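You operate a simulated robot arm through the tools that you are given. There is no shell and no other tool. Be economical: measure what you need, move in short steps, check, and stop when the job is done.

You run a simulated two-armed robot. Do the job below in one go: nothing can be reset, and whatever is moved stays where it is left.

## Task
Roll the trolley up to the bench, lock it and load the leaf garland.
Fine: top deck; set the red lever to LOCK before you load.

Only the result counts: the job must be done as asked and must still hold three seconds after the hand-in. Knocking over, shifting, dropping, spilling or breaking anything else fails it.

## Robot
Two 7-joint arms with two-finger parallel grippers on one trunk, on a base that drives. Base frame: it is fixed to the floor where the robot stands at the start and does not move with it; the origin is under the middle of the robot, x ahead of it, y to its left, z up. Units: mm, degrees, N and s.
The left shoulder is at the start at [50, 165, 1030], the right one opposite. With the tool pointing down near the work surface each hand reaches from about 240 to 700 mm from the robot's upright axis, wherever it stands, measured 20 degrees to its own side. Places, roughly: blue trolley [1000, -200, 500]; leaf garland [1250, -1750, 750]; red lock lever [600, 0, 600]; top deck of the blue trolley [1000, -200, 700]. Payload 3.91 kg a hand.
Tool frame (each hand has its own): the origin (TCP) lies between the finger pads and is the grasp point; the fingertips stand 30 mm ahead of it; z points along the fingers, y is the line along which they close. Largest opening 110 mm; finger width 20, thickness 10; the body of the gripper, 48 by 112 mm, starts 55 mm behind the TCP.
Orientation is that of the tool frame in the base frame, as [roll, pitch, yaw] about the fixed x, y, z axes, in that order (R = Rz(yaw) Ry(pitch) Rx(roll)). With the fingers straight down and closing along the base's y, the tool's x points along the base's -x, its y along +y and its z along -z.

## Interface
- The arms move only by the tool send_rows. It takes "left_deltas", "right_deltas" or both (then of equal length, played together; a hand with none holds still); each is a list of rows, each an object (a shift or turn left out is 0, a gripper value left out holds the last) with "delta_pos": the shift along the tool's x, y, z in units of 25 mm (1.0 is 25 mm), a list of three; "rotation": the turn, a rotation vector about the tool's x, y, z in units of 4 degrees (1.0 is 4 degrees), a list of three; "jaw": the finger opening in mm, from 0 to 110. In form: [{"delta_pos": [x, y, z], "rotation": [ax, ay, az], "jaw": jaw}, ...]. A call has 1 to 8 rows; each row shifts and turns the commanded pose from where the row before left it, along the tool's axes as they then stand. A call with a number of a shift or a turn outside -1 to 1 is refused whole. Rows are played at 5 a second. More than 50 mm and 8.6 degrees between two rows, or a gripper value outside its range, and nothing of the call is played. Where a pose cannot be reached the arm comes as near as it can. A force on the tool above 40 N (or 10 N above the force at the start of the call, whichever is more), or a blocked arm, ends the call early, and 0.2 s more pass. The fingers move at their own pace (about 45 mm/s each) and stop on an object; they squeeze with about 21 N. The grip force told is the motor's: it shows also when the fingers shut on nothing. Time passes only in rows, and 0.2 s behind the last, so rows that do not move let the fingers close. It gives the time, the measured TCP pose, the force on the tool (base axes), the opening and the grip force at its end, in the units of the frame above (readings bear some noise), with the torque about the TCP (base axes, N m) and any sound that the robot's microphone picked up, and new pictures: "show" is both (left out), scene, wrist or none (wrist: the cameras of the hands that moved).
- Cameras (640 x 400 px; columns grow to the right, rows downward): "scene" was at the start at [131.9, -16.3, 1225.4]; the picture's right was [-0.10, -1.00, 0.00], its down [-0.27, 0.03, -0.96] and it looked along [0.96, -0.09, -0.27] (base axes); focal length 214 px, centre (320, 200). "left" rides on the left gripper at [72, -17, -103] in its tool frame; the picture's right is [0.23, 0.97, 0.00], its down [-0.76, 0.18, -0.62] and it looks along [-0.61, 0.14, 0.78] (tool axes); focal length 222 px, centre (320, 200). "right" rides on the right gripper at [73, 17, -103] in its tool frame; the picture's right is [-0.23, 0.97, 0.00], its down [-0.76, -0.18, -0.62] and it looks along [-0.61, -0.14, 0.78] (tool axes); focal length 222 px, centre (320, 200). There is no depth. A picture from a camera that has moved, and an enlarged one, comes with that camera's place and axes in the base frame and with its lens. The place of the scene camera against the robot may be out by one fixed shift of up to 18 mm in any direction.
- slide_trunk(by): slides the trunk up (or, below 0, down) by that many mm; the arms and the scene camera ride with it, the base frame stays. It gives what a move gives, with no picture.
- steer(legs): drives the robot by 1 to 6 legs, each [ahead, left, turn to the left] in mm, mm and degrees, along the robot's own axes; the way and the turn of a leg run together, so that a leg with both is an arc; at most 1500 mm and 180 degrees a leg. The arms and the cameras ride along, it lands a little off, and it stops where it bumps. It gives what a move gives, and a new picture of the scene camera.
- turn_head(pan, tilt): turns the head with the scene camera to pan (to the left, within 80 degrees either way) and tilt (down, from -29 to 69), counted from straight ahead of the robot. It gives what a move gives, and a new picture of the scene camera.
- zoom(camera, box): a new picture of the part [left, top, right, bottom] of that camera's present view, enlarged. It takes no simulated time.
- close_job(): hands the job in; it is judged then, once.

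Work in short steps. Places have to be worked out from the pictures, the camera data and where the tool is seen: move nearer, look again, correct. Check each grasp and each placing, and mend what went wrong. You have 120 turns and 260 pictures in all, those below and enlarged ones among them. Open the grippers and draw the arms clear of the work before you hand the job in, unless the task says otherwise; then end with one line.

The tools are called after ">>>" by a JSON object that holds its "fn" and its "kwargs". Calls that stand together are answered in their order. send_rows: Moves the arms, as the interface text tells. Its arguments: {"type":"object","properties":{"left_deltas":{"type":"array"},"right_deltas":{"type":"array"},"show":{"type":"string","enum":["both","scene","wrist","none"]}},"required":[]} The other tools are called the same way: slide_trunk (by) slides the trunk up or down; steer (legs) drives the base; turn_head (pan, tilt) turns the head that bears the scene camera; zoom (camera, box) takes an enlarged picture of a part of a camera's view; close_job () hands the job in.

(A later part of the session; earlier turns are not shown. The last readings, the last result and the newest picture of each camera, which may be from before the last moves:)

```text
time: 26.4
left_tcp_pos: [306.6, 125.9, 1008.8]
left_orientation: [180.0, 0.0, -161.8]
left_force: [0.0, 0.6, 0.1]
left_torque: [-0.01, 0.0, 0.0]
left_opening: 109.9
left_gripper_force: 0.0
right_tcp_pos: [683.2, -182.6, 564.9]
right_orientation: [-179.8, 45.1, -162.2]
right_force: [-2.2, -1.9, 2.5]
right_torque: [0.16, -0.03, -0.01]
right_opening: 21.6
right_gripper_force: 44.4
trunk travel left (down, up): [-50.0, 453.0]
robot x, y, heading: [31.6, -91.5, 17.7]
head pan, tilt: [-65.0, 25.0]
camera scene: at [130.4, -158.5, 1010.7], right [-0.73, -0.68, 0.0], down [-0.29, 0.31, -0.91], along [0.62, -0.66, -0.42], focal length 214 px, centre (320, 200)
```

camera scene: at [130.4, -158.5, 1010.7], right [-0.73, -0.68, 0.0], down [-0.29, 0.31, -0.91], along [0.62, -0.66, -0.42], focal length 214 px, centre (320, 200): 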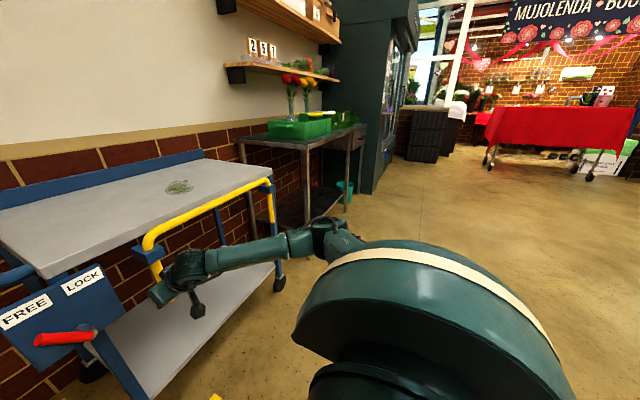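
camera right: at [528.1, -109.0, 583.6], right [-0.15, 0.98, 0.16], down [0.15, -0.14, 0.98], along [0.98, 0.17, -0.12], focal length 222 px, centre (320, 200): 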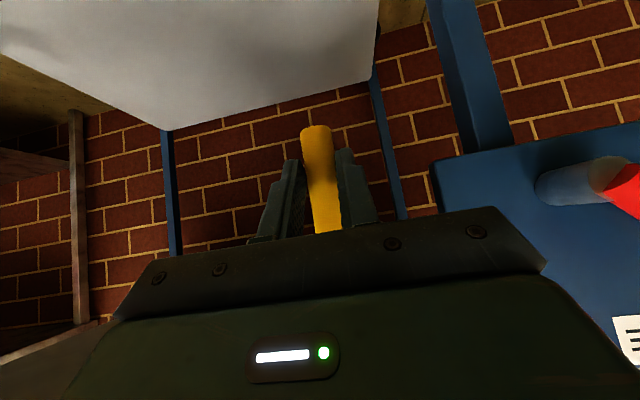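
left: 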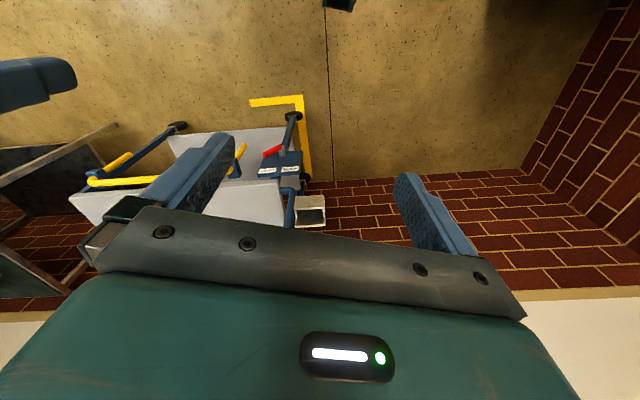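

Gap appears about 215–260 mm. I drive 130 mm more and measure again, head at a square view to the right.

>>> {"fn": "steer", "kwargs": {"legs": [[0, -130, 0]]}}

>>> {"fn": "turn_head", "kwargs": {"pan": -45, "tilt": 30}}

>>> {"fn": "zoom", "kwargs": {"camera": "scene", "box": [240, 60, 400, 220]}}

```text
time: 28.2
left_tcp_pos: [346.4, 1.4, 1009.5]
left_orientation: [180.0, 0.1, -161.7]
left_force: [0.0, -0.6, -0.4]
left_torque: [-0.01, -0.01, 0.03]
left_opening: 110.0
left_gripper_force: 0.0
right_tcp_pos: [724.5, -308.5, 561.9]
right_orientation: [-179.5, 44.9, -162.2]
right_force: [-14.6, -11.9, 4.7]
right_torque: [0.16, -0.1, -0.25]
right_opening: 21.6
right_gripper_force: 45.4
trunk travel left (down, up): [-50.0, 453.0]
robot x, y, heading: [69.7, -215.7, 18.0]
head pan, tilt: [-65.0, 25.0]
camera scene: at [170.3, -282.5, 1010.8], right [-0.73, -0.68, 0.0], down [-0.29, 0.31, -0.91], along [0.62, -0.66, -0.42], focal length 214 px, centre (320, 200)
```

scene: 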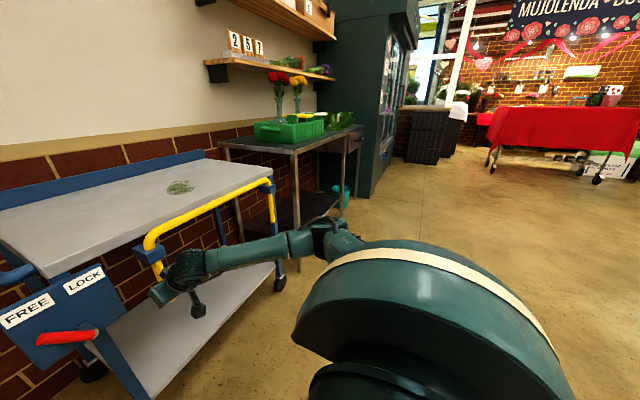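

```text
time: 29.0
left_tcp_pos: [345.8, 3.4, 1009.9]
left_orientation: [179.9, 0.1, -161.8]
left_force: [0.1, -0.8, 0.2]
left_torque: [-0.02, -0.02, 0.01]
left_opening: 110.1
left_gripper_force: 0.1
right_tcp_pos: [724.7, -307.2, 563.8]
right_orientation: [-179.5, 44.9, -162.2]
right_force: [-7.1, -3.1, 4.7]
right_torque: [0.38, -0.23, 0.0]
right_opening: 21.5
right_gripper_force: 44.6
trunk travel left (down, up): [-50.0, 453.0]
robot x, y, heading: [73.7, -214.5, 18.0]
head pan, tilt: [-45.0, 30.0]
camera scene: at [188.1, -256.0, 1002.9], right [-0.45, -0.89, 0.0], down [-0.45, 0.23, -0.87], along [0.77, -0.39, -0.5], focal length 214 px, centre (320, 200)
```

scene: 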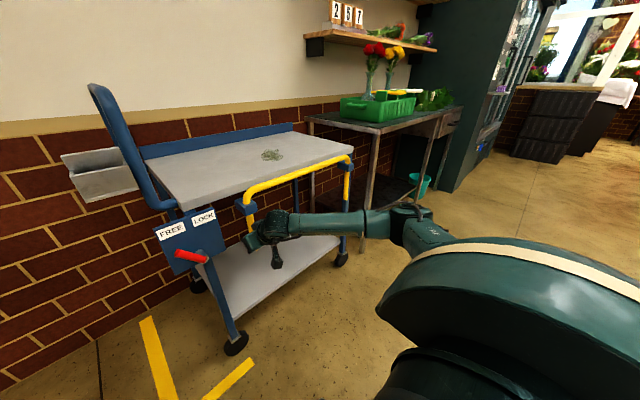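

```text
2.50 times, centred on (320, 140) of scene
camera zoom: at [188.1, -256.0, 1002.9], right [-0.45, -0.89, 0.0], down [-0.45, 0.23, -0.87], along [0.77, -0.39, -0.5], focal length 536 px, centre (320, 350)
```

zoom: 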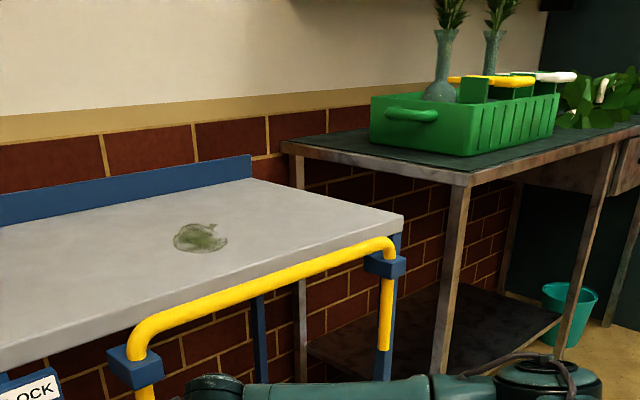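

Triangulated gap is now about 170 mm. I roll another 100 mm and re-measure.

>>> {"fn": "steer", "kwargs": {"legs": [[0, -100, 0]]}}

>>> {"fn": "zoom", "kwargs": {"camera": "scene", "box": [260, 80, 400, 220]}}

```text
time: 30.6
left_tcp_pos: [379.4, -94.1, 1008.6]
left_orientation: [179.9, -0.1, -162.0]
left_force: [0.5, 0.9, 0.9]
left_torque: [-0.02, -0.01, 0.01]
left_opening: 109.9
left_gripper_force: 0.1
right_tcp_pos: [756.5, -406.4, 563.7]
right_orientation: [-179.4, 45.0, -162.4]
right_force: [7.5, -0.3, 3.5]
right_torque: [0.4, -0.33, -0.09]
right_opening: 21.3
right_gripper_force: 44.6
trunk travel left (down, up): [-50.0, 453.0]
robot x, y, heading: [101.4, -312.6, 18.0]
head pan, tilt: [-45.0, 30.0]
camera scene: at [219.8, -351.4, 1002.8], right [-0.45, -0.89, 0.0], down [-0.45, 0.23, -0.87], along [0.77, -0.39, -0.5], focal length 214 px, centre (320, 200)
```

scene: 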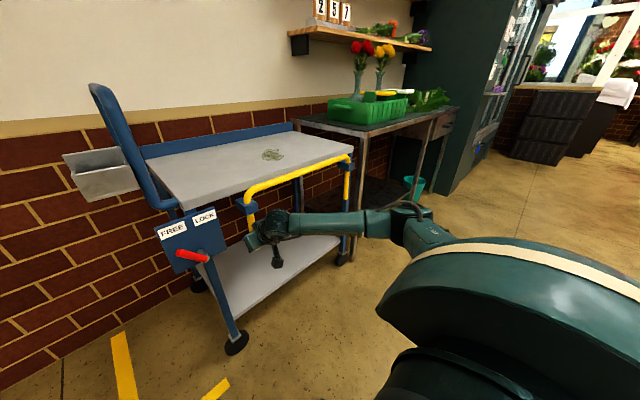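

```text
2.86 times, centred on (330, 150) of scene
camera zoom: at [219.8, -351.4, 1002.8], right [-0.45, -0.89, 0.0], down [-0.45, 0.23, -0.87], along [0.77, -0.39, -0.5], focal length 613 px, centre (291, 343)
```

zoom: 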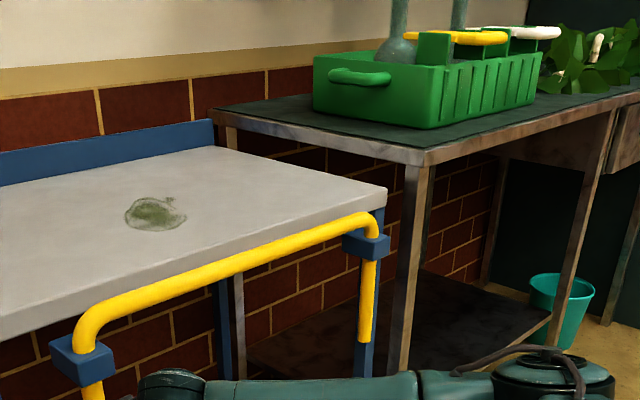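

The remaining gap depends on the exact bench front, estimates ranging 20–100 mm, so I release the bar and lift the arm away to see both feet on the floor.

>>> {"fn": "send_rows", "kwargs": {"right_deltas": [{"jaw": 80}, {}, {"delta_pos": [0, 0, -1]}, {"delta_pos": [0, 0, -1]}, {"delta_pos": [0, 0, -1]}, {"delta_pos": [0, 0, -1]}, {"delta_pos": [0, 0, -1]}, {"delta_pos": [0, 0, -1]}], "show": "none"}}

>>> {"fn": "send_rows", "kwargs": {"right_deltas": [{"delta_pos": [-1, 0, -1]}, {"delta_pos": [-1, 0, -1]}, {"delta_pos": [-1, 0, -1]}, {"delta_pos": [-1, 1, -1]}, {"delta_pos": [-1, 1, -1]}, {"delta_pos": [-1, 1, -1]}, {"delta_pos": [-1, 1, -1]}, {"delta_pos": [-1, 1, -1]}], "show": "scene"}}

```text
time: 32.4
left_tcp_pos: [378.9, -93.3, 1011.0]
left_orientation: [-179.9, 0.0, -162.0]
left_force: [0.8, 0.7, 0.1]
left_torque: [0.0, -0.01, 0.02]
left_opening: 109.8
left_gripper_force: 0.0
right_tcp_pos: [654.3, -433.5, 670.6]
right_orientation: [-179.4, 45.0, -162.5]
right_force: [0.3, -0.5, -0.9]
right_torque: [-0.01, -0.02, -0.03]
right_opening: 80.2
right_gripper_force: 0.0
trunk travel left (down, up): [-50.0, 453.0]
robot x, y, heading: [101.9, -309.2, 17.8]
head pan, tilt: [-45.0, 30.0]
```

```text
time: 34.1
left_tcp_pos: [378.9, -93.2, 1009.9]
left_orientation: [-180.0, -0.1, -162.0]
left_force: [0.3, -0.5, 0.5]
left_torque: [0.02, -0.01, -0.01]
left_opening: 110.1
left_gripper_force: 0.1
right_tcp_pos: [619.4, -317.3, 951.7]
right_orientation: [-179.2, 44.9, -162.4]
right_force: [-0.6, -0.3, -0.9]
right_torque: [0.03, -0.01, 0.02]
right_opening: 80.0
right_gripper_force: 0.1
trunk travel left (down, up): [-50.0, 453.0]
robot x, y, heading: [105.0, -312.8, 17.9]
head pan, tilt: [-45.0, 30.0]
camera scene: at [219.8, -351.4, 1002.7], right [-0.45, -0.89, 0.0], down [-0.45, 0.23, -0.87], along [0.77, -0.39, -0.5], focal length 214 px, centre (320, 200)
```

scene: 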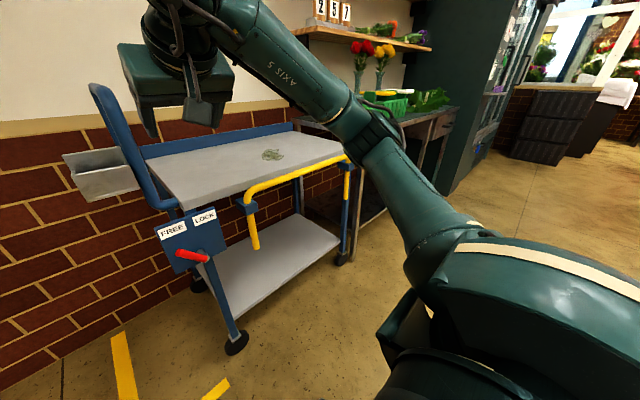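

Now the floor near the bench leg is visible; I enlarge it.

>>> {"fn": "zoom", "kwargs": {"camera": "scene", "box": [300, 180, 420, 280]}}

```text
4.00 times, centred on (360, 230) of scene
camera zoom: at [219.8, -351.4, 1002.7], right [-0.45, -0.89, 0.0], down [-0.45, 0.23, -0.87], along [0.77, -0.39, -0.5], focal length 858 px, centre (160, 80)
```

zoom: 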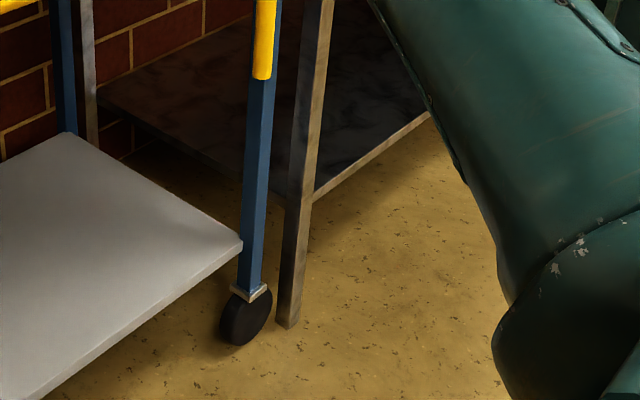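

Floor geometry suggests the trolley end is only ~10–25 mm from the bench. To be sure, I drive right to look straight into the gap before locking.

>>> {"fn": "steer", "kwargs": {"legs": [[0, -700, 0]]}}

>>> {"fn": "turn_head", "kwargs": {"pan": -5, "tilt": 40}}

```text
time: 40.7
left_tcp_pos: [592.7, -761.8, 1009.4]
left_orientation: [180.0, 0.0, -162.6]
left_force: [-0.2, 0.8, -0.1]
left_torque: [-0.03, -0.02, -0.01]
left_opening: 109.9
left_gripper_force: 0.0
right_tcp_pos: [832.1, -987.9, 949.5]
right_orientation: [-179.3, 45.0, -163.0]
right_force: [1.0, 0.2, 0.5]
right_torque: [-0.02, -0.02, 0.02]
right_opening: 79.9
right_gripper_force: 0.1
trunk travel left (down, up): [-50.0, 453.0]
robot x, y, heading: [316.2, -975.8, 17.3]
head pan, tilt: [-45.0, 30.0]
camera scene: at [431.4, -1018.0, 1002.8], right [-0.46, -0.89, 0.0], down [-0.44, 0.23, -0.87], along [0.77, -0.4, -0.5], focal length 214 px, centre (320, 200)
```

scene: 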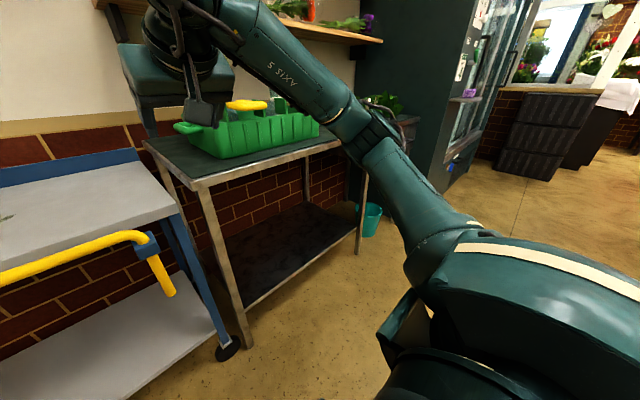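

```text
time: 41.8
left_tcp_pos: [593.3, -762.2, 1008.4]
left_orientation: [-180.0, 0.0, -162.6]
left_force: [-0.4, -0.8, -0.3]
left_torque: [0.0, 0.01, 0.0]
left_opening: 110.1
left_gripper_force: 0.0
right_tcp_pos: [831.4, -987.2, 950.7]
right_orientation: [-179.3, 45.0, -163.1]
right_force: [-0.8, 0.3, -0.5]
right_torque: [0.03, 0.03, -0.02]
right_opening: 80.1
right_gripper_force: 0.0
trunk travel left (down, up): [-50.0, 453.0]
robot x, y, heading: [312.9, -978.9, 17.5]
head pan, tilt: [-5.0, 40.0]
camera scene: at [434.4, -957.9, 987.4], right [0.21, -0.98, 0.0], down [-0.63, -0.14, -0.77], along [0.75, 0.16, -0.64], focal length 214 px, centre (320, 200)
```

scene: 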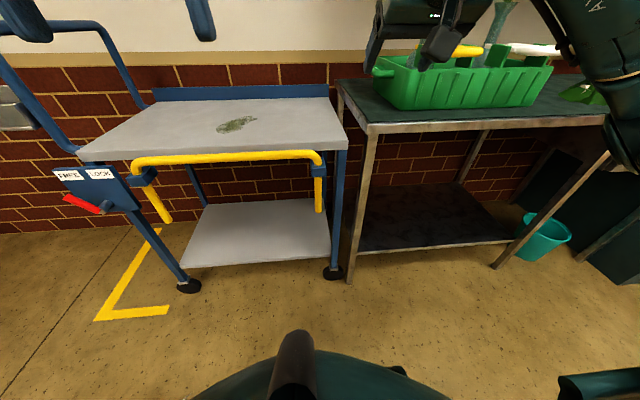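

>>> {"fn": "zoom", "kwargs": {"camera": "scene", "box": [290, 60, 410, 180]}}

>>> {"fn": "zoom", "kwargs": {"camera": "scene", "box": [290, 180, 410, 300]}}

```text
3.33 times, centred on (350, 120) of scene
camera zoom: at [434.4, -957.9, 987.4], right [0.21, -0.98, 0.0], down [-0.63, -0.14, -0.77], along [0.75, 0.16, -0.64], focal length 715 px, centre (220, 467)
```

zoom: 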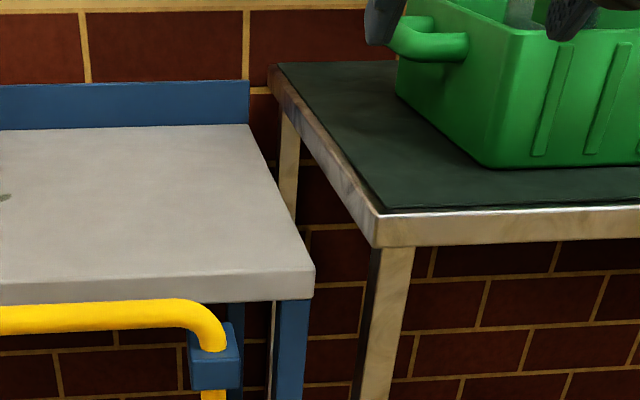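

```text
3.33 times, centred on (350, 240) of scene
camera zoom: at [434.4, -957.9, 987.4], right [0.21, -0.98, 0.0], down [-0.63, -0.14, -0.77], along [0.75, 0.16, -0.64], focal length 715 px, centre (220, 67)
```

zoom: 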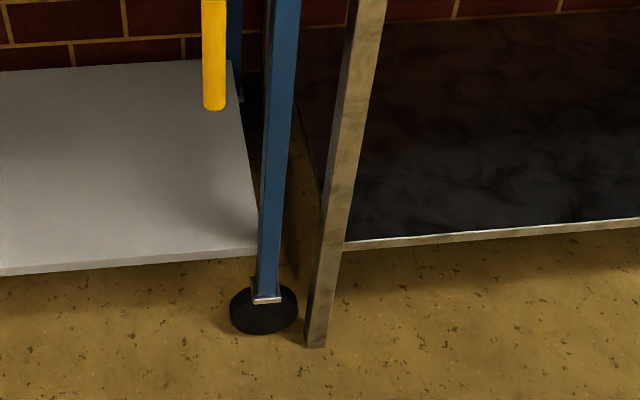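

Looking straight in, the gap is about 30 mm and parallel – and the lock push will nudge it slightly closer. While here I look at the garland on the bench.

>>> {"fn": "turn_head", "kwargs": {"pan": -50, "tilt": 25}}

>>> {"fn": "steer", "kwargs": {"legs": [[0, 700, 0.6]]}}

>>> {"fn": "turn_head", "kwargs": {"pan": 0, "tilt": 40}}

>>> {"fn": "zoom", "kwargs": {"camera": "scene", "box": [310, 120, 430, 220]}}

```text
time: 42.9
left_tcp_pos: [592.0, -763.1, 1008.8]
left_orientation: [179.9, 0.0, -162.5]
left_force: [-0.3, 0.7, -1.1]
left_torque: [0.0, -0.01, 0.01]
left_opening: 110.2
left_gripper_force: 0.0
right_tcp_pos: [832.1, -987.5, 951.1]
right_orientation: [-179.3, 44.9, -162.9]
right_force: [-0.2, 0.0, 0.5]
right_torque: [-0.02, -0.01, -0.01]
right_opening: 79.8
right_gripper_force: 0.1
trunk travel left (down, up): [-50.0, 453.0]
robot x, y, heading: [310.1, -978.9, 17.5]
head pan, tilt: [-50.0, 25.0]
camera scene: at [428.9, -1025.7, 1010.7], right [-0.54, -0.84, 0.0], down [-0.36, 0.23, -0.91], along [0.76, -0.49, -0.42], focal length 214 px, centre (320, 200)
```

scene: 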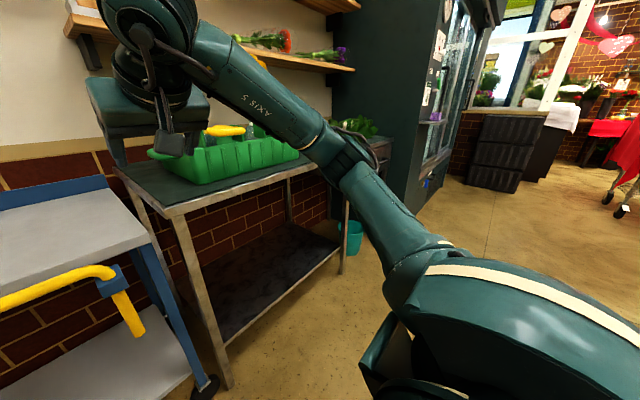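

```text
time: 49.6
left_tcp_pos: [361.5, -72.2, 1008.8]
left_orientation: [180.0, -0.1, -160.8]
left_force: [0.0, 0.1, -0.1]
left_torque: [-0.04, 0.01, 0.0]
left_opening: 110.3
left_gripper_force: 0.0
right_tcp_pos: [606.2, -291.6, 951.6]
right_orientation: [-179.3, 45.0, -161.4]
right_force: [0.1, 1.3, 0.9]
right_torque: [-0.01, 0.01, -0.01]
right_opening: 79.9
right_gripper_force: 0.0
trunk travel left (down, up): [-50.0, 453.0]
robot x, y, heading: [86.8, -299.4, 19.2]
head pan, tilt: [-50.0, 25.0]
camera scene: at [205.4, -340.7, 1010.7], right [-0.51, -0.86, 0.0], down [-0.36, 0.22, -0.91], along [0.78, -0.46, -0.42], focal length 214 px, centre (320, 200)
```

scene: 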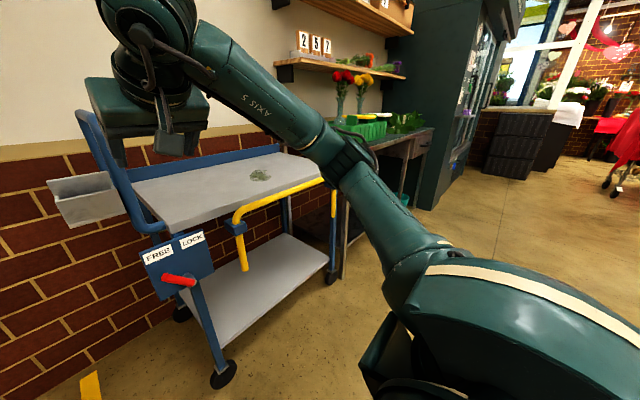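

```text
time: 50.8
left_tcp_pos: [361.7, -71.6, 1010.6]
left_orientation: [180.0, 0.0, -160.9]
left_force: [0.1, 0.2, 0.4]
left_torque: [0.01, 0.02, 0.0]
left_opening: 110.1
left_gripper_force: 0.0
right_tcp_pos: [606.6, -290.6, 951.9]
right_orientation: [-179.2, 45.0, -161.3]
right_force: [0.4, -0.2, -0.4]
right_torque: [0.0, -0.01, 0.02]
right_opening: 80.2
right_gripper_force: 0.0
trunk travel left (down, up): [-50.0, 453.0]
robot x, y, heading: [85.9, -295.0, 19.1]
head pan, tilt: [0.0, 40.0]
camera scene: at [206.6, -265.6, 987.4], right [0.33, -0.94, 0.0], down [-0.61, -0.21, -0.77], along [0.72, 0.25, -0.64], focal length 214 px, centre (320, 200)
```

scene: 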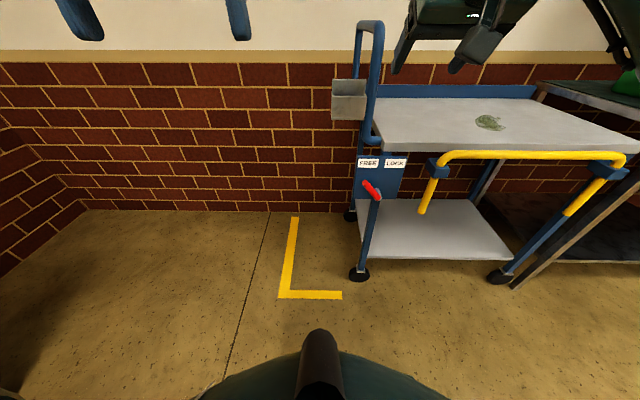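

```text
4.00 times, centred on (370, 170) of scene
camera zoom: at [206.6, -265.6, 987.4], right [0.33, -0.94, 0.0], down [-0.61, -0.21, -0.77], along [0.72, 0.25, -0.64], focal length 858 px, centre (120, 320)
```

zoom: 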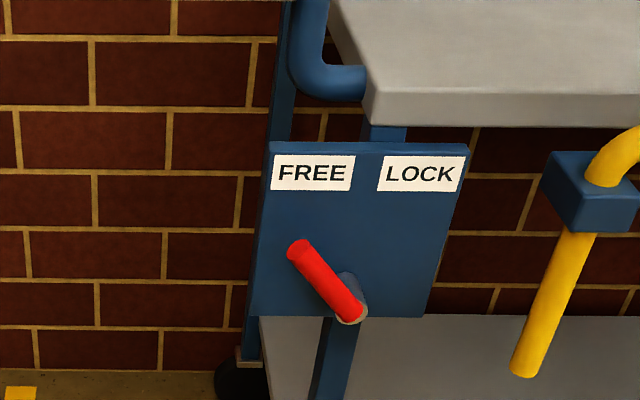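

The trolley's lever is now at pivot ≈ (608, −176, 586), tip ≈ (612, −130, 636) in my present frame. I bring the right hand down in front and then on to straddle it.

>>> {"fn": "send_rows", "kwargs": {"right_deltas": [{"delta_pos": [1, 0.2, 0.8], "jaw": 75}, {"delta_pos": [1, 0.2, 0.8]}, {"delta_pos": [1, 0.2, 0.8]}, {"delta_pos": [1, 0.2, 0.8]}, {"delta_pos": [1, 0.2, 0.8]}, {"delta_pos": [1, 0.1, 0.8]}, {"delta_pos": [0, 0, 1]}, {"delta_pos": [0, 0, 1]}], "show": "none"}}

>>> {"fn": "send_rows", "kwargs": {"right_deltas": [{"delta_pos": [0, 0, 1]}, {"delta_pos": [0, 0, 1]}], "show": "wrist"}}

```text
time: 52.6
left_tcp_pos: [360.9, -71.8, 1009.3]
left_orientation: [180.0, 0.0, -160.9]
left_force: [0.3, -0.6, 0.5]
left_torque: [-0.01, 0.01, 0.01]
left_opening: 109.8
left_gripper_force: 0.0
right_tcp_pos: [613.8, -261.8, 725.6]
right_orientation: [-179.3, 45.0, -161.3]
right_force: [-0.4, 1.1, -0.5]
right_torque: [0.01, 0.01, -0.01]
right_opening: 75.2
right_gripper_force: 0.2
trunk travel left (down, up): [-50.0, 453.0]
robot x, y, heading: [89.0, -293.4, 19.2]
head pan, tilt: [0.0, 40.0]
```

```text
time: 53.2
left_tcp_pos: [360.6, -71.6, 1009.6]
left_orientation: [-180.0, -0.1, -160.8]
left_force: [0.5, 0.7, 0.1]
left_torque: [-0.02, -0.01, 0.01]
left_opening: 109.9
left_gripper_force: 0.0
right_tcp_pos: [647.0, -250.4, 691.1]
right_orientation: [-179.3, 45.0, -161.2]
right_force: [0.2, 0.9, -0.3]
right_torque: [-0.01, 0.0, 0.01]
right_opening: 74.8
right_gripper_force: 0.1
trunk travel left (down, up): [-50.0, 453.0]
robot x, y, heading: [87.2, -296.5, 19.0]
head pan, tilt: [0.0, 40.0]
camera right: at [523.2, -273.0, 710.6], right [-0.15, 0.98, 0.15], down [0.15, -0.13, 0.98], along [0.98, 0.17, -0.12], focal length 222 px, centre (320, 200)
```

right: 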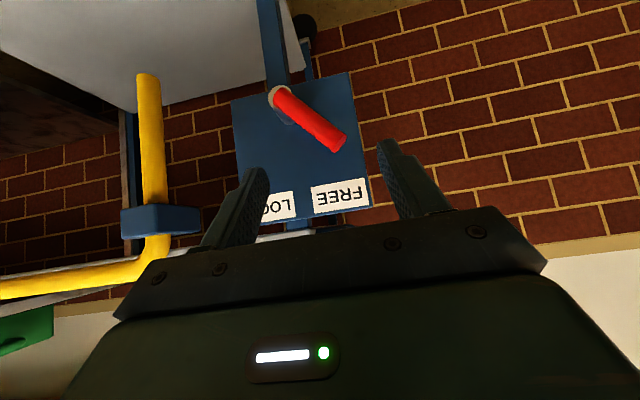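

Aligned. I advance 80 mm to straddle the lever, then sweep right in arc toward LOCK.

>>> {"fn": "send_rows", "kwargs": {"right_deltas": [{"delta_pos": [0, 0.1, 1]}, {"delta_pos": [0, 0.1, 1]}, {"delta_pos": [0, 0, 1]}, {"delta_pos": [0, 0, 0.2]}], "show": "wrist"}}

>>> {"fn": "send_rows", "kwargs": {"right_deltas": [{"delta_pos": [-0.1, -0.6, -0.1], "jaw": 65}, {"delta_pos": [0, -0.8, 0]}, {"delta_pos": [0, -0.8, 0]}, {"delta_pos": [0, -0.8, 0]}, {"delta_pos": [0, -0.6, 0]}], "show": "both"}}

```text
time: 54.2
left_tcp_pos: [361.8, -70.8, 1009.4]
left_orientation: [180.0, 0.0, -160.8]
left_force: [0.5, 0.1, -0.2]
left_torque: [0.0, 0.01, 0.0]
left_opening: 109.9
left_gripper_force: 0.0
right_tcp_pos: [696.0, -229.3, 631.7]
right_orientation: [-179.3, 45.0, -161.2]
right_force: [-0.9, 0.4, 0.5]
right_torque: [0.02, 0.0, -0.04]
right_opening: 74.8
right_gripper_force: 0.0
trunk travel left (down, up): [-50.0, 453.0]
robot x, y, heading: [93.1, -296.2, 19.1]
head pan, tilt: [0.0, 40.0]
camera right: at [572.8, -252.5, 651.4], right [-0.15, 0.98, 0.15], down [0.15, -0.13, 0.98], along [0.98, 0.17, -0.12], focal length 222 px, centre (320, 200)
```

right: 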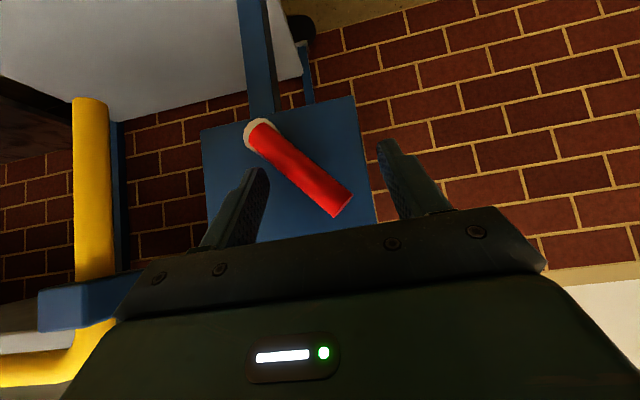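

```text
time: 55.4
left_tcp_pos: [360.3, -70.9, 1009.6]
left_orientation: [-180.0, 0.0, -160.8]
left_force: [0.0, 0.1, -0.3]
left_torque: [0.05, 0.01, 0.02]
left_opening: 110.0
left_gripper_force: 0.0
right_tcp_pos: [728.0, -310.1, 641.3]
right_orientation: [-179.9, 45.4, -161.1]
right_force: [5.3, 17.6, 6.3]
right_torque: [0.82, -0.06, -0.07]
right_opening: 72.6
right_gripper_force: 7.8
trunk travel left (down, up): [-50.0, 453.0]
robot x, y, heading: [88.0, -295.7, 19.1]
head pan, tilt: [0.0, 40.0]
camera scene: at [206.4, -264.5, 987.5], right [0.33, -0.94, 0.0], down [-0.61, -0.21, -0.77], along [0.72, 0.25, -0.64], focal length 214 px, centre (320, 200)
camera right: at [603.9, -334.7, 659.9], right [-0.16, 0.97, 0.16], down [0.14, -0.14, 0.98], along [0.98, 0.18, -0.12], focal length 222 px, centre (320, 200)
```

scene: 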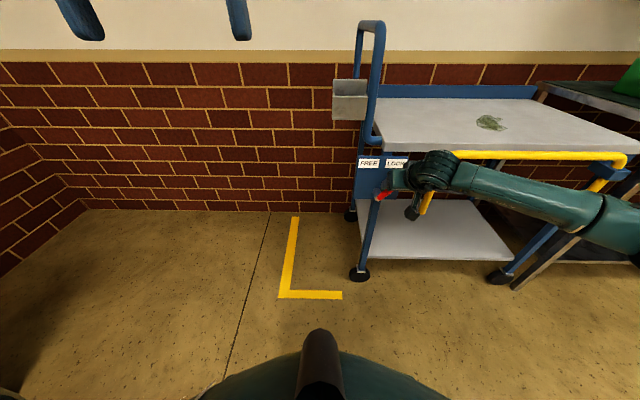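
right: 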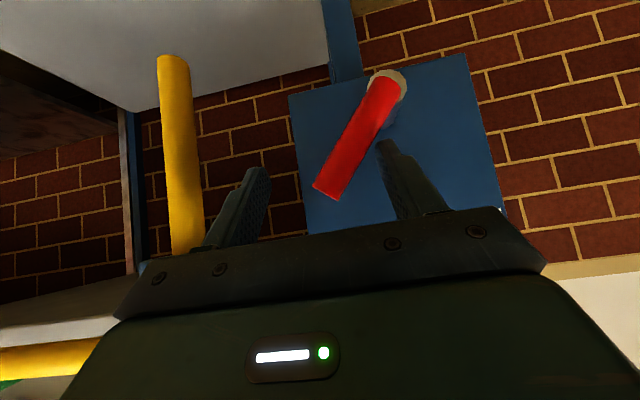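

The lever went over to the LOCK side with firm resistance at the end. I ease off, back out and check its angle.

>>> {"fn": "send_rows", "kwargs": {"right_deltas": [{"delta_pos": [0, 0.5, 0]}, {"delta_pos": [0, 0, -1]}, {"delta_pos": [0, 0, -1]}, {"delta_pos": [0, 0, -1]}, {"delta_pos": [0, -1, -1]}, {"delta_pos": [0, -1, -1]}, {"delta_pos": [0, -1, -1]}, {"delta_pos": [0, -1, -1]}], "show": "none"}}

>>> {"fn": "zoom", "kwargs": {"camera": "scene", "box": [310, 120, 430, 220]}}

```text
time: 57.2
left_tcp_pos: [361.1, -72.6, 1009.0]
left_orientation: [180.0, 0.0, -160.8]
left_force: [0.7, -0.6, 0.1]
left_torque: [-0.03, 0.01, 0.01]
left_opening: 110.1
left_gripper_force: 0.2
right_tcp_pos: [636.2, -434.7, 761.9]
right_orientation: [-179.3, 45.0, -161.2]
right_force: [0.0, 0.1, 0.1]
right_torque: [-0.03, -0.03, 0.0]
right_opening: 64.8
right_gripper_force: 0.1
trunk travel left (down, up): [-50.0, 453.0]
robot x, y, heading: [89.1, -295.8, 19.1]
head pan, tilt: [0.0, 40.0]
```

```text
4.00 times, centred on (370, 170) of scene
camera zoom: at [206.6, -265.6, 987.4], right [0.33, -0.94, 0.0], down [-0.61, -0.21, -0.77], along [0.72, 0.25, -0.64], focal length 858 px, centre (120, 320)
```

zoom: 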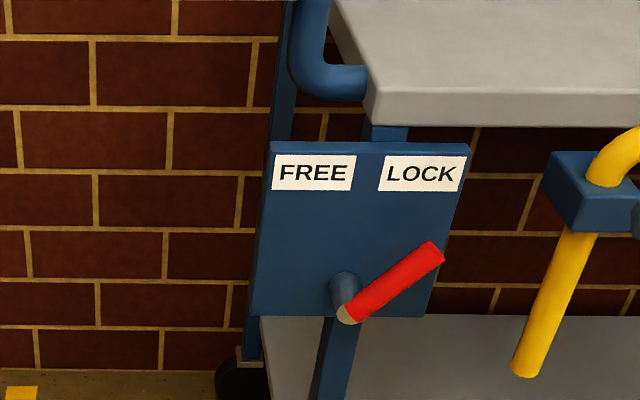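

The lever now sits at LOCK exactly as at the start, and the trolley did not shift. I raise the trunk, drive right until I stand before the gap, and check it from straight on.

>>> {"fn": "slide_trunk", "kwargs": {"by": 330}}

>>> {"fn": "turn_head", "kwargs": {"pan": 0, "tilt": 50}}

>>> {"fn": "steer", "kwargs": {"legs": [[0, -880, -1.1]]}}

>>> {"fn": "zoom", "kwargs": {"camera": "scene", "box": [270, 80, 430, 200]}}

```text
time: 60.5
left_tcp_pos: [360.7, -71.7, 1339.2]
left_orientation: [-179.9, 0.1, -160.8]
left_force: [-0.1, -0.3, 0.2]
left_torque: [0.01, -0.01, -0.01]
left_opening: 109.8
left_gripper_force: 0.0
right_tcp_pos: [637.0, -435.4, 1093.5]
right_orientation: [-179.3, 45.0, -161.3]
right_force: [0.0, 0.3, 0.7]
right_torque: [-0.03, 0.03, -0.01]
right_opening: 65.2
right_gripper_force: 0.0
trunk travel left (down, up): [-380.0, 123.0]
robot x, y, heading: [96.1, -298.7, 19.2]
head pan, tilt: [0.0, 40.0]
```

```text
time: 61.2
left_tcp_pos: [360.4, -72.2, 1339.6]
left_orientation: [-180.0, 0.0, -160.8]
left_force: [0.4, -0.2, 0.1]
left_torque: [-0.03, -0.03, -0.05]
left_opening: 110.4
left_gripper_force: 0.1
right_tcp_pos: [636.2, -433.7, 1093.1]
right_orientation: [-179.3, 45.1, -161.2]
right_force: [0.1, 1.8, -0.1]
right_torque: [0.0, -0.02, 0.01]
right_opening: 64.8
right_gripper_force: 0.1
trunk travel left (down, up): [-380.0, 123.0]
robot x, y, heading: [86.6, -295.6, 19.1]
head pan, tilt: [0.0, 50.0]
camera scene: at [199.0, -268.2, 1303.3], right [0.33, -0.94, 0.0], down [-0.72, -0.25, -0.64], along [0.61, 0.21, -0.77], focal length 214 px, centre (320, 200)
```

scene: 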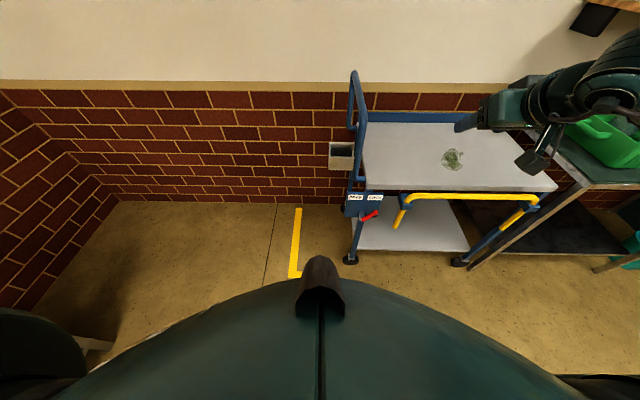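

```text
time: 69.4
left_tcp_pos: [651.5, -929.7, 1339.5]
left_orientation: [180.0, 0.0, -162.0]
left_force: [0.1, -0.3, 0.5]
left_torque: [0.03, 0.0, 0.0]
left_opening: 110.1
left_gripper_force: 0.1
right_tcp_pos: [917.3, -1298.5, 1093.9]
right_orientation: [-179.3, 45.1, -162.6]
right_force: [0.6, -0.3, 0.1]
right_torque: [0.0, 0.01, -0.01]
right_opening: 65.0
right_gripper_force: 0.0
trunk travel left (down, up): [-380.0, 123.0]
robot x, y, heading: [374.8, -1149.1, 18.1]
head pan, tilt: [0.0, 50.0]
camera scene: at [485.3, -1122.4, 1303.2], right [0.31, -0.95, 0.0], down [-0.73, -0.24, -0.64], along [0.61, 0.2, -0.77], focal length 214 px, centre (320, 200)
```

scene: 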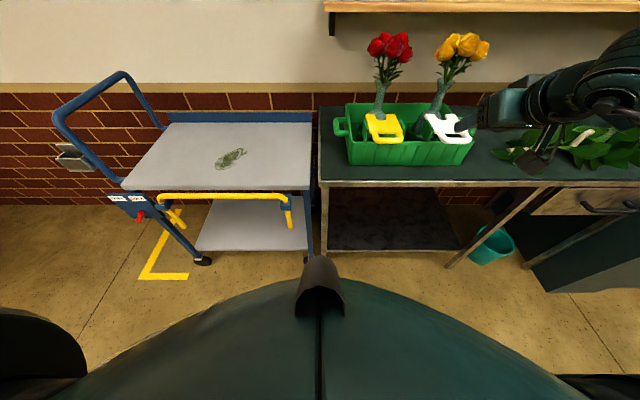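

```text
3.33 times, centred on (350, 140) of scene
camera zoom: at [485.3, -1122.4, 1303.2], right [0.31, -0.95, 0.0], down [-0.73, -0.24, -0.64], along [0.61, 0.2, -0.77], focal length 715 px, centre (220, 400)
```

zoom: 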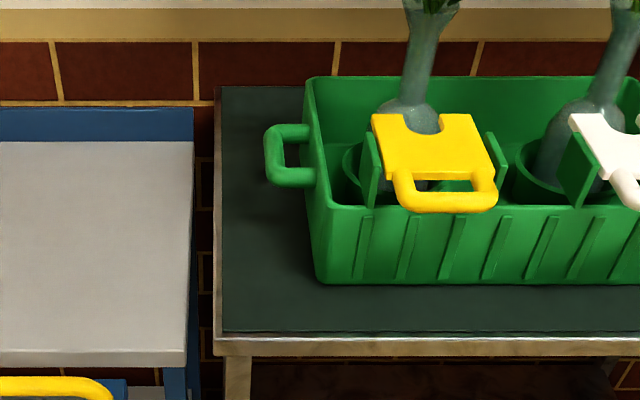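

From straight on the gap is about 35 mm, parallel, trolley snug to the bench end and locked – good. Now I move on to the garland at the bench's right part.

>>> {"fn": "steer", "kwargs": {"legs": [[0, -600, 0]]}}

>>> {"fn": "zoom", "kwargs": {"camera": "scene", "box": [240, 60, 440, 220]}}

```text
time: 75.2
left_tcp_pos: [841.0, -1508.2, 1338.8]
left_orientation: [-180.0, 0.0, -161.7]
left_force: [-0.4, -0.2, 0.3]
left_torque: [0.0, 0.0, 0.0]
left_opening: 109.9
left_gripper_force: 0.0
right_tcp_pos: [1109.9, -1876.7, 1093.9]
right_orientation: [-179.3, 44.9, -162.0]
right_force: [0.2, -0.2, 0.1]
right_torque: [-0.02, 0.0, 0.04]
right_opening: 64.9
right_gripper_force: 0.0
trunk travel left (down, up): [-380.0, 123.0]
robot x, y, heading: [563.7, -1732.0, 18.3]
head pan, tilt: [0.0, 50.0]
camera scene: at [675.2, -1702.9, 1303.2], right [0.31, -0.95, 0.0], down [-0.73, -0.24, -0.64], along [0.61, 0.2, -0.77], focal length 214 px, centre (320, 200)
```

scene: 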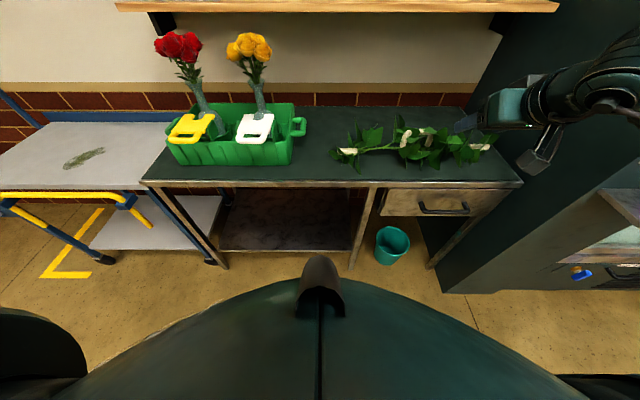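

```text
2.50 times, centred on (340, 140) of scene
camera zoom: at [675.2, -1702.9, 1303.2], right [0.31, -0.95, 0.0], down [-0.73, -0.24, -0.64], along [0.61, 0.2, -0.77], focal length 536 px, centre (270, 350)
```

zoom: 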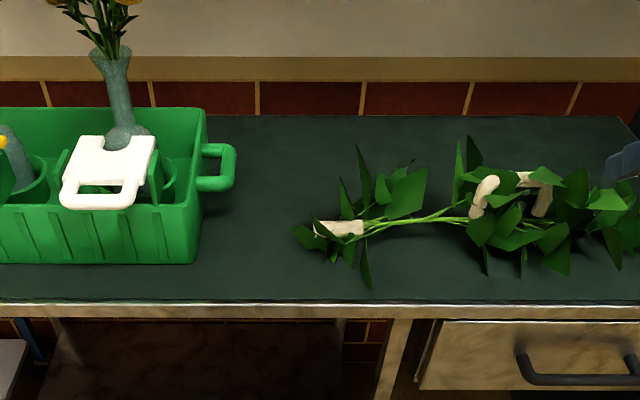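

The garland lies along the bench: left end near (790, −110), right end about y −680 in my frame, with cream tags along it. The right arm hides part of it, so I turn that hand to point down and pull it in.

>>> {"fn": "send_rows", "kwargs": {"right_deltas": [{"rotation": [0, 1, 0], "delta_pos": [0.7, 0.7, -0.7], "jaw": 110}, {"rotation": [0, 1, 0], "delta_pos": [0.7, 0.7, -0.7]}, {"rotation": [0, 1, 0], "delta_pos": [0.7, 0.7, -0.7]}, {"rotation": [0, 1, 0], "delta_pos": [0.7, 0.7, -0.6]}, {"rotation": [0, 1, 0], "delta_pos": [0.7, 0.7, -0.6]}, {"rotation": [0, 1, 0]}, {"rotation": [0, 1, 0]}, {"rotation": [0, 1, 0]}], "show": "none"}}

>>> {"fn": "send_rows", "kwargs": {"right_deltas": [{"rotation": [0, 1, 0]}, {"rotation": [0, 1, 0]}, {"rotation": [0, 1, 0]}, {"rotation": [0, 0.25, 0]}], "show": "scene"}}

>>> {"fn": "zoom", "kwargs": {"camera": "scene", "box": [320, 90, 530, 200]}}

```text
time: 77.0
left_tcp_pos: [839.7, -1509.0, 1338.7]
left_orientation: [180.0, 0.0, -161.7]
left_force: [0.4, 0.2, 0.9]
left_torque: [-0.01, 0.03, 0.02]
left_opening: 110.0
left_gripper_force: 0.0
right_tcp_pos: [969.1, -1828.9, 1104.5]
right_orientation: [-179.4, 12.8, -162.3]
right_force: [0.2, 0.4, 0.2]
right_torque: [0.02, 0.01, 0.04]
right_opening: 109.9
right_gripper_force: 0.1
trunk travel left (down, up): [-380.0, 123.0]
robot x, y, heading: [563.5, -1727.0, 18.5]
head pan, tilt: [0.0, 50.0]
```

```text
time: 78.0
left_tcp_pos: [838.7, -1508.7, 1340.8]
left_orientation: [-179.9, 0.0, -161.7]
left_force: [0.4, -0.7, -0.5]
left_torque: [0.02, 0.01, 0.04]
left_opening: 110.3
left_gripper_force: 0.1
right_tcp_pos: [968.7, -1828.8, 1104.2]
right_orientation: [-179.5, -0.1, -162.5]
right_force: [0.5, -0.2, 0.2]
right_torque: [0.0, -0.01, 0.02]
right_opening: 109.9
right_gripper_force: 0.0
trunk travel left (down, up): [-380.0, 123.0]
robot x, y, heading: [566.0, -1731.1, 18.2]
head pan, tilt: [0.0, 50.0]
camera scene: at [675.1, -1702.8, 1303.2], right [0.31, -0.95, 0.0], down [-0.73, -0.24, -0.64], along [0.61, 0.2, -0.77], focal length 214 px, centre (320, 200)
```

scene: 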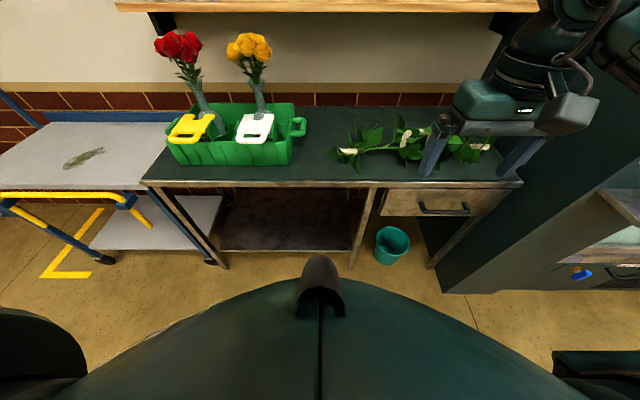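

```text
3.05 times, centred on (425, 145) of scene
camera zoom: at [675.1, -1702.8, 1303.2], right [0.31, -0.95, 0.0], down [-0.73, -0.24, -0.64], along [0.61, 0.2, -0.77], focal length 654 px, centre (0, 368)
```

zoom: 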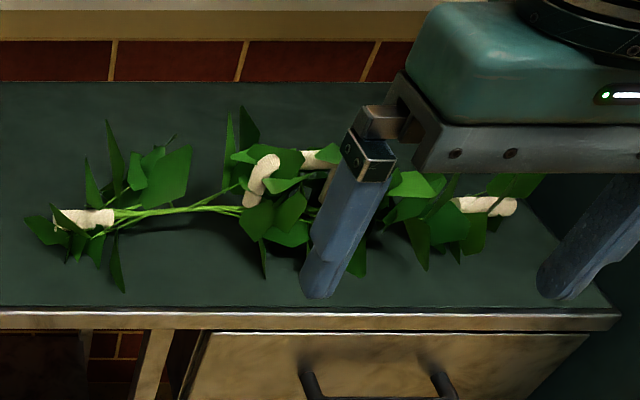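

The garland (~590 mm) has cream bands at each end and in the middle. The cabinet at the right juts forward, so I check the right elbow's clearance and the cabinet with a head turn.

>>> {"fn": "turn_head", "kwargs": {"pan": -60, "tilt": 30}}

```text
time: 79.3
left_tcp_pos: [839.4, -1508.6, 1338.8]
left_orientation: [179.9, 0.0, -161.7]
left_force: [-0.4, 0.3, -0.2]
left_torque: [-0.04, -0.02, 0.0]
left_opening: 110.1
left_gripper_force: 0.0
right_tcp_pos: [969.5, -1828.7, 1105.5]
right_orientation: [-179.5, 0.1, -162.7]
right_force: [-0.2, -0.6, -0.5]
right_torque: [-0.04, 0.0, -0.01]
right_opening: 110.3
right_gripper_force: 0.0
trunk travel left (down, up): [-380.0, 123.0]
robot x, y, heading: [565.5, -1728.4, 18.1]
head pan, tilt: [-60.0, 30.0]
camera scene: at [669.6, -1787.1, 1332.7], right [-0.66, -0.75, 0.0], down [-0.37, 0.33, -0.87], along [0.65, -0.58, -0.5], focal length 214 px, centre (320, 200)
```

scene: 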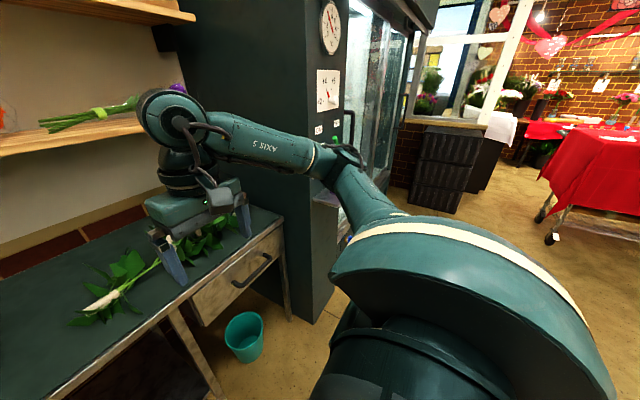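

The elbow stands out to about (255, −490) and the cabinet corner is at (500, −725), so I will approach turned 10° right and slightly left of the garland's middle, gripping the left band with the left hand and the middle with the right. I drive there in two legs.

>>> {"fn": "steer", "kwargs": {"legs": [[0, -107, -10], [140, 0, 0]]}}

>>> {"fn": "turn_head", "kwargs": {"pan": -10, "tilt": 55}}

```text
time: 81.9
left_tcp_pos: [1039.5, -1641.7, 1338.6]
left_orientation: [180.0, 0.0, -171.4]
left_force: [0.5, 0.6, 0.0]
left_torque: [0.02, 0.03, 0.01]
left_opening: 110.0
left_gripper_force: 0.0
right_tcp_pos: [1111.5, -1978.7, 1104.9]
right_orientation: [-179.4, -0.1, -172.3]
right_force: [0.6, -0.1, -0.1]
right_torque: [0.02, 0.02, -0.02]
right_opening: 110.1
right_gripper_force: 0.1
trunk travel left (down, up): [-380.0, 123.0]
robot x, y, heading: [728.7, -1809.1, 8.5]
head pan, tilt: [-60.0, 30.0]
camera scene: at [825.0, -1885.8, 1332.7], right [-0.78, -0.62, 0.0], down [-0.31, 0.39, -0.87], along [0.54, -0.68, -0.5], focal length 214 px, centre (320, 200)
```

scene: 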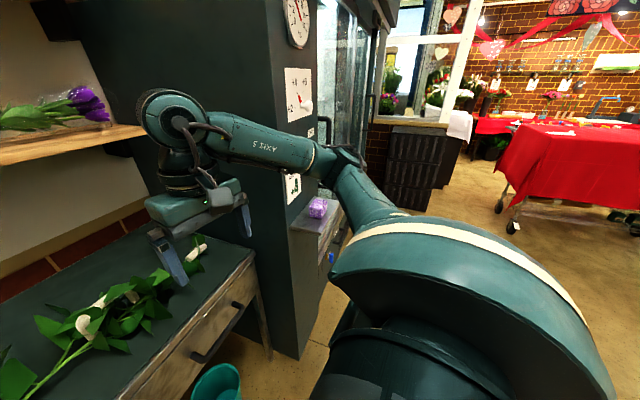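

```text
time: 83.1
left_tcp_pos: [1037.4, -1641.6, 1338.3]
left_orientation: [-180.0, 0.0, -171.4]
left_force: [-0.5, 0.6, 0.0]
left_torque: [-0.01, 0.01, -0.01]
left_opening: 110.0
left_gripper_force: 0.1
right_tcp_pos: [1111.1, -1979.0, 1104.9]
right_orientation: [-179.5, -0.1, -172.3]
right_force: [0.5, 0.3, -0.6]
right_torque: [0.0, 0.03, 0.0]
right_opening: 110.0
right_gripper_force: 0.1
trunk travel left (down, up): [-380.0, 123.0]
robot x, y, heading: [732.4, -1810.5, 8.5]
head pan, tilt: [-10.0, 55.0]
camera scene: at [839.9, -1817.1, 1296.7], right [-0.03, -1.0, 0.0], down [-0.82, 0.02, -0.57], along [0.57, -0.02, -0.82], focal length 214 px, centre (320, 200)
```

scene: 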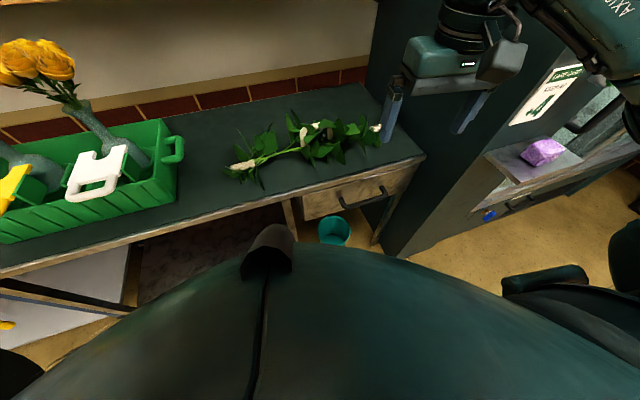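

I enlarge the garland from here.

>>> {"fn": "zoom", "kwargs": {"camera": "scene", "box": [215, 85, 405, 205]}}

```text
3.33 times, centred on (310, 145) of scene
camera zoom: at [839.9, -1817.1, 1296.7], right [-0.03, -1.0, 0.0], down [-0.82, 0.02, -0.57], along [0.57, -0.02, -0.82], focal length 715 px, centre (353, 383)
```

zoom: 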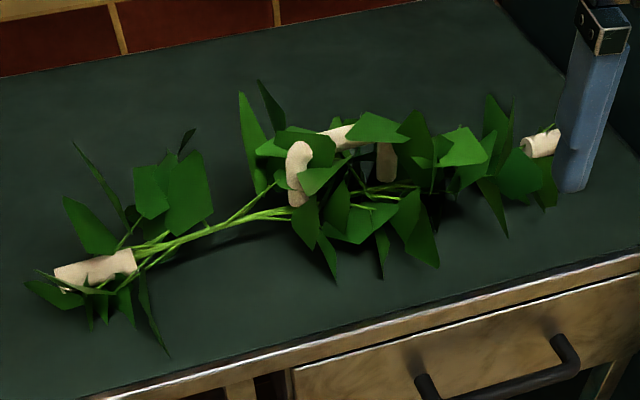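

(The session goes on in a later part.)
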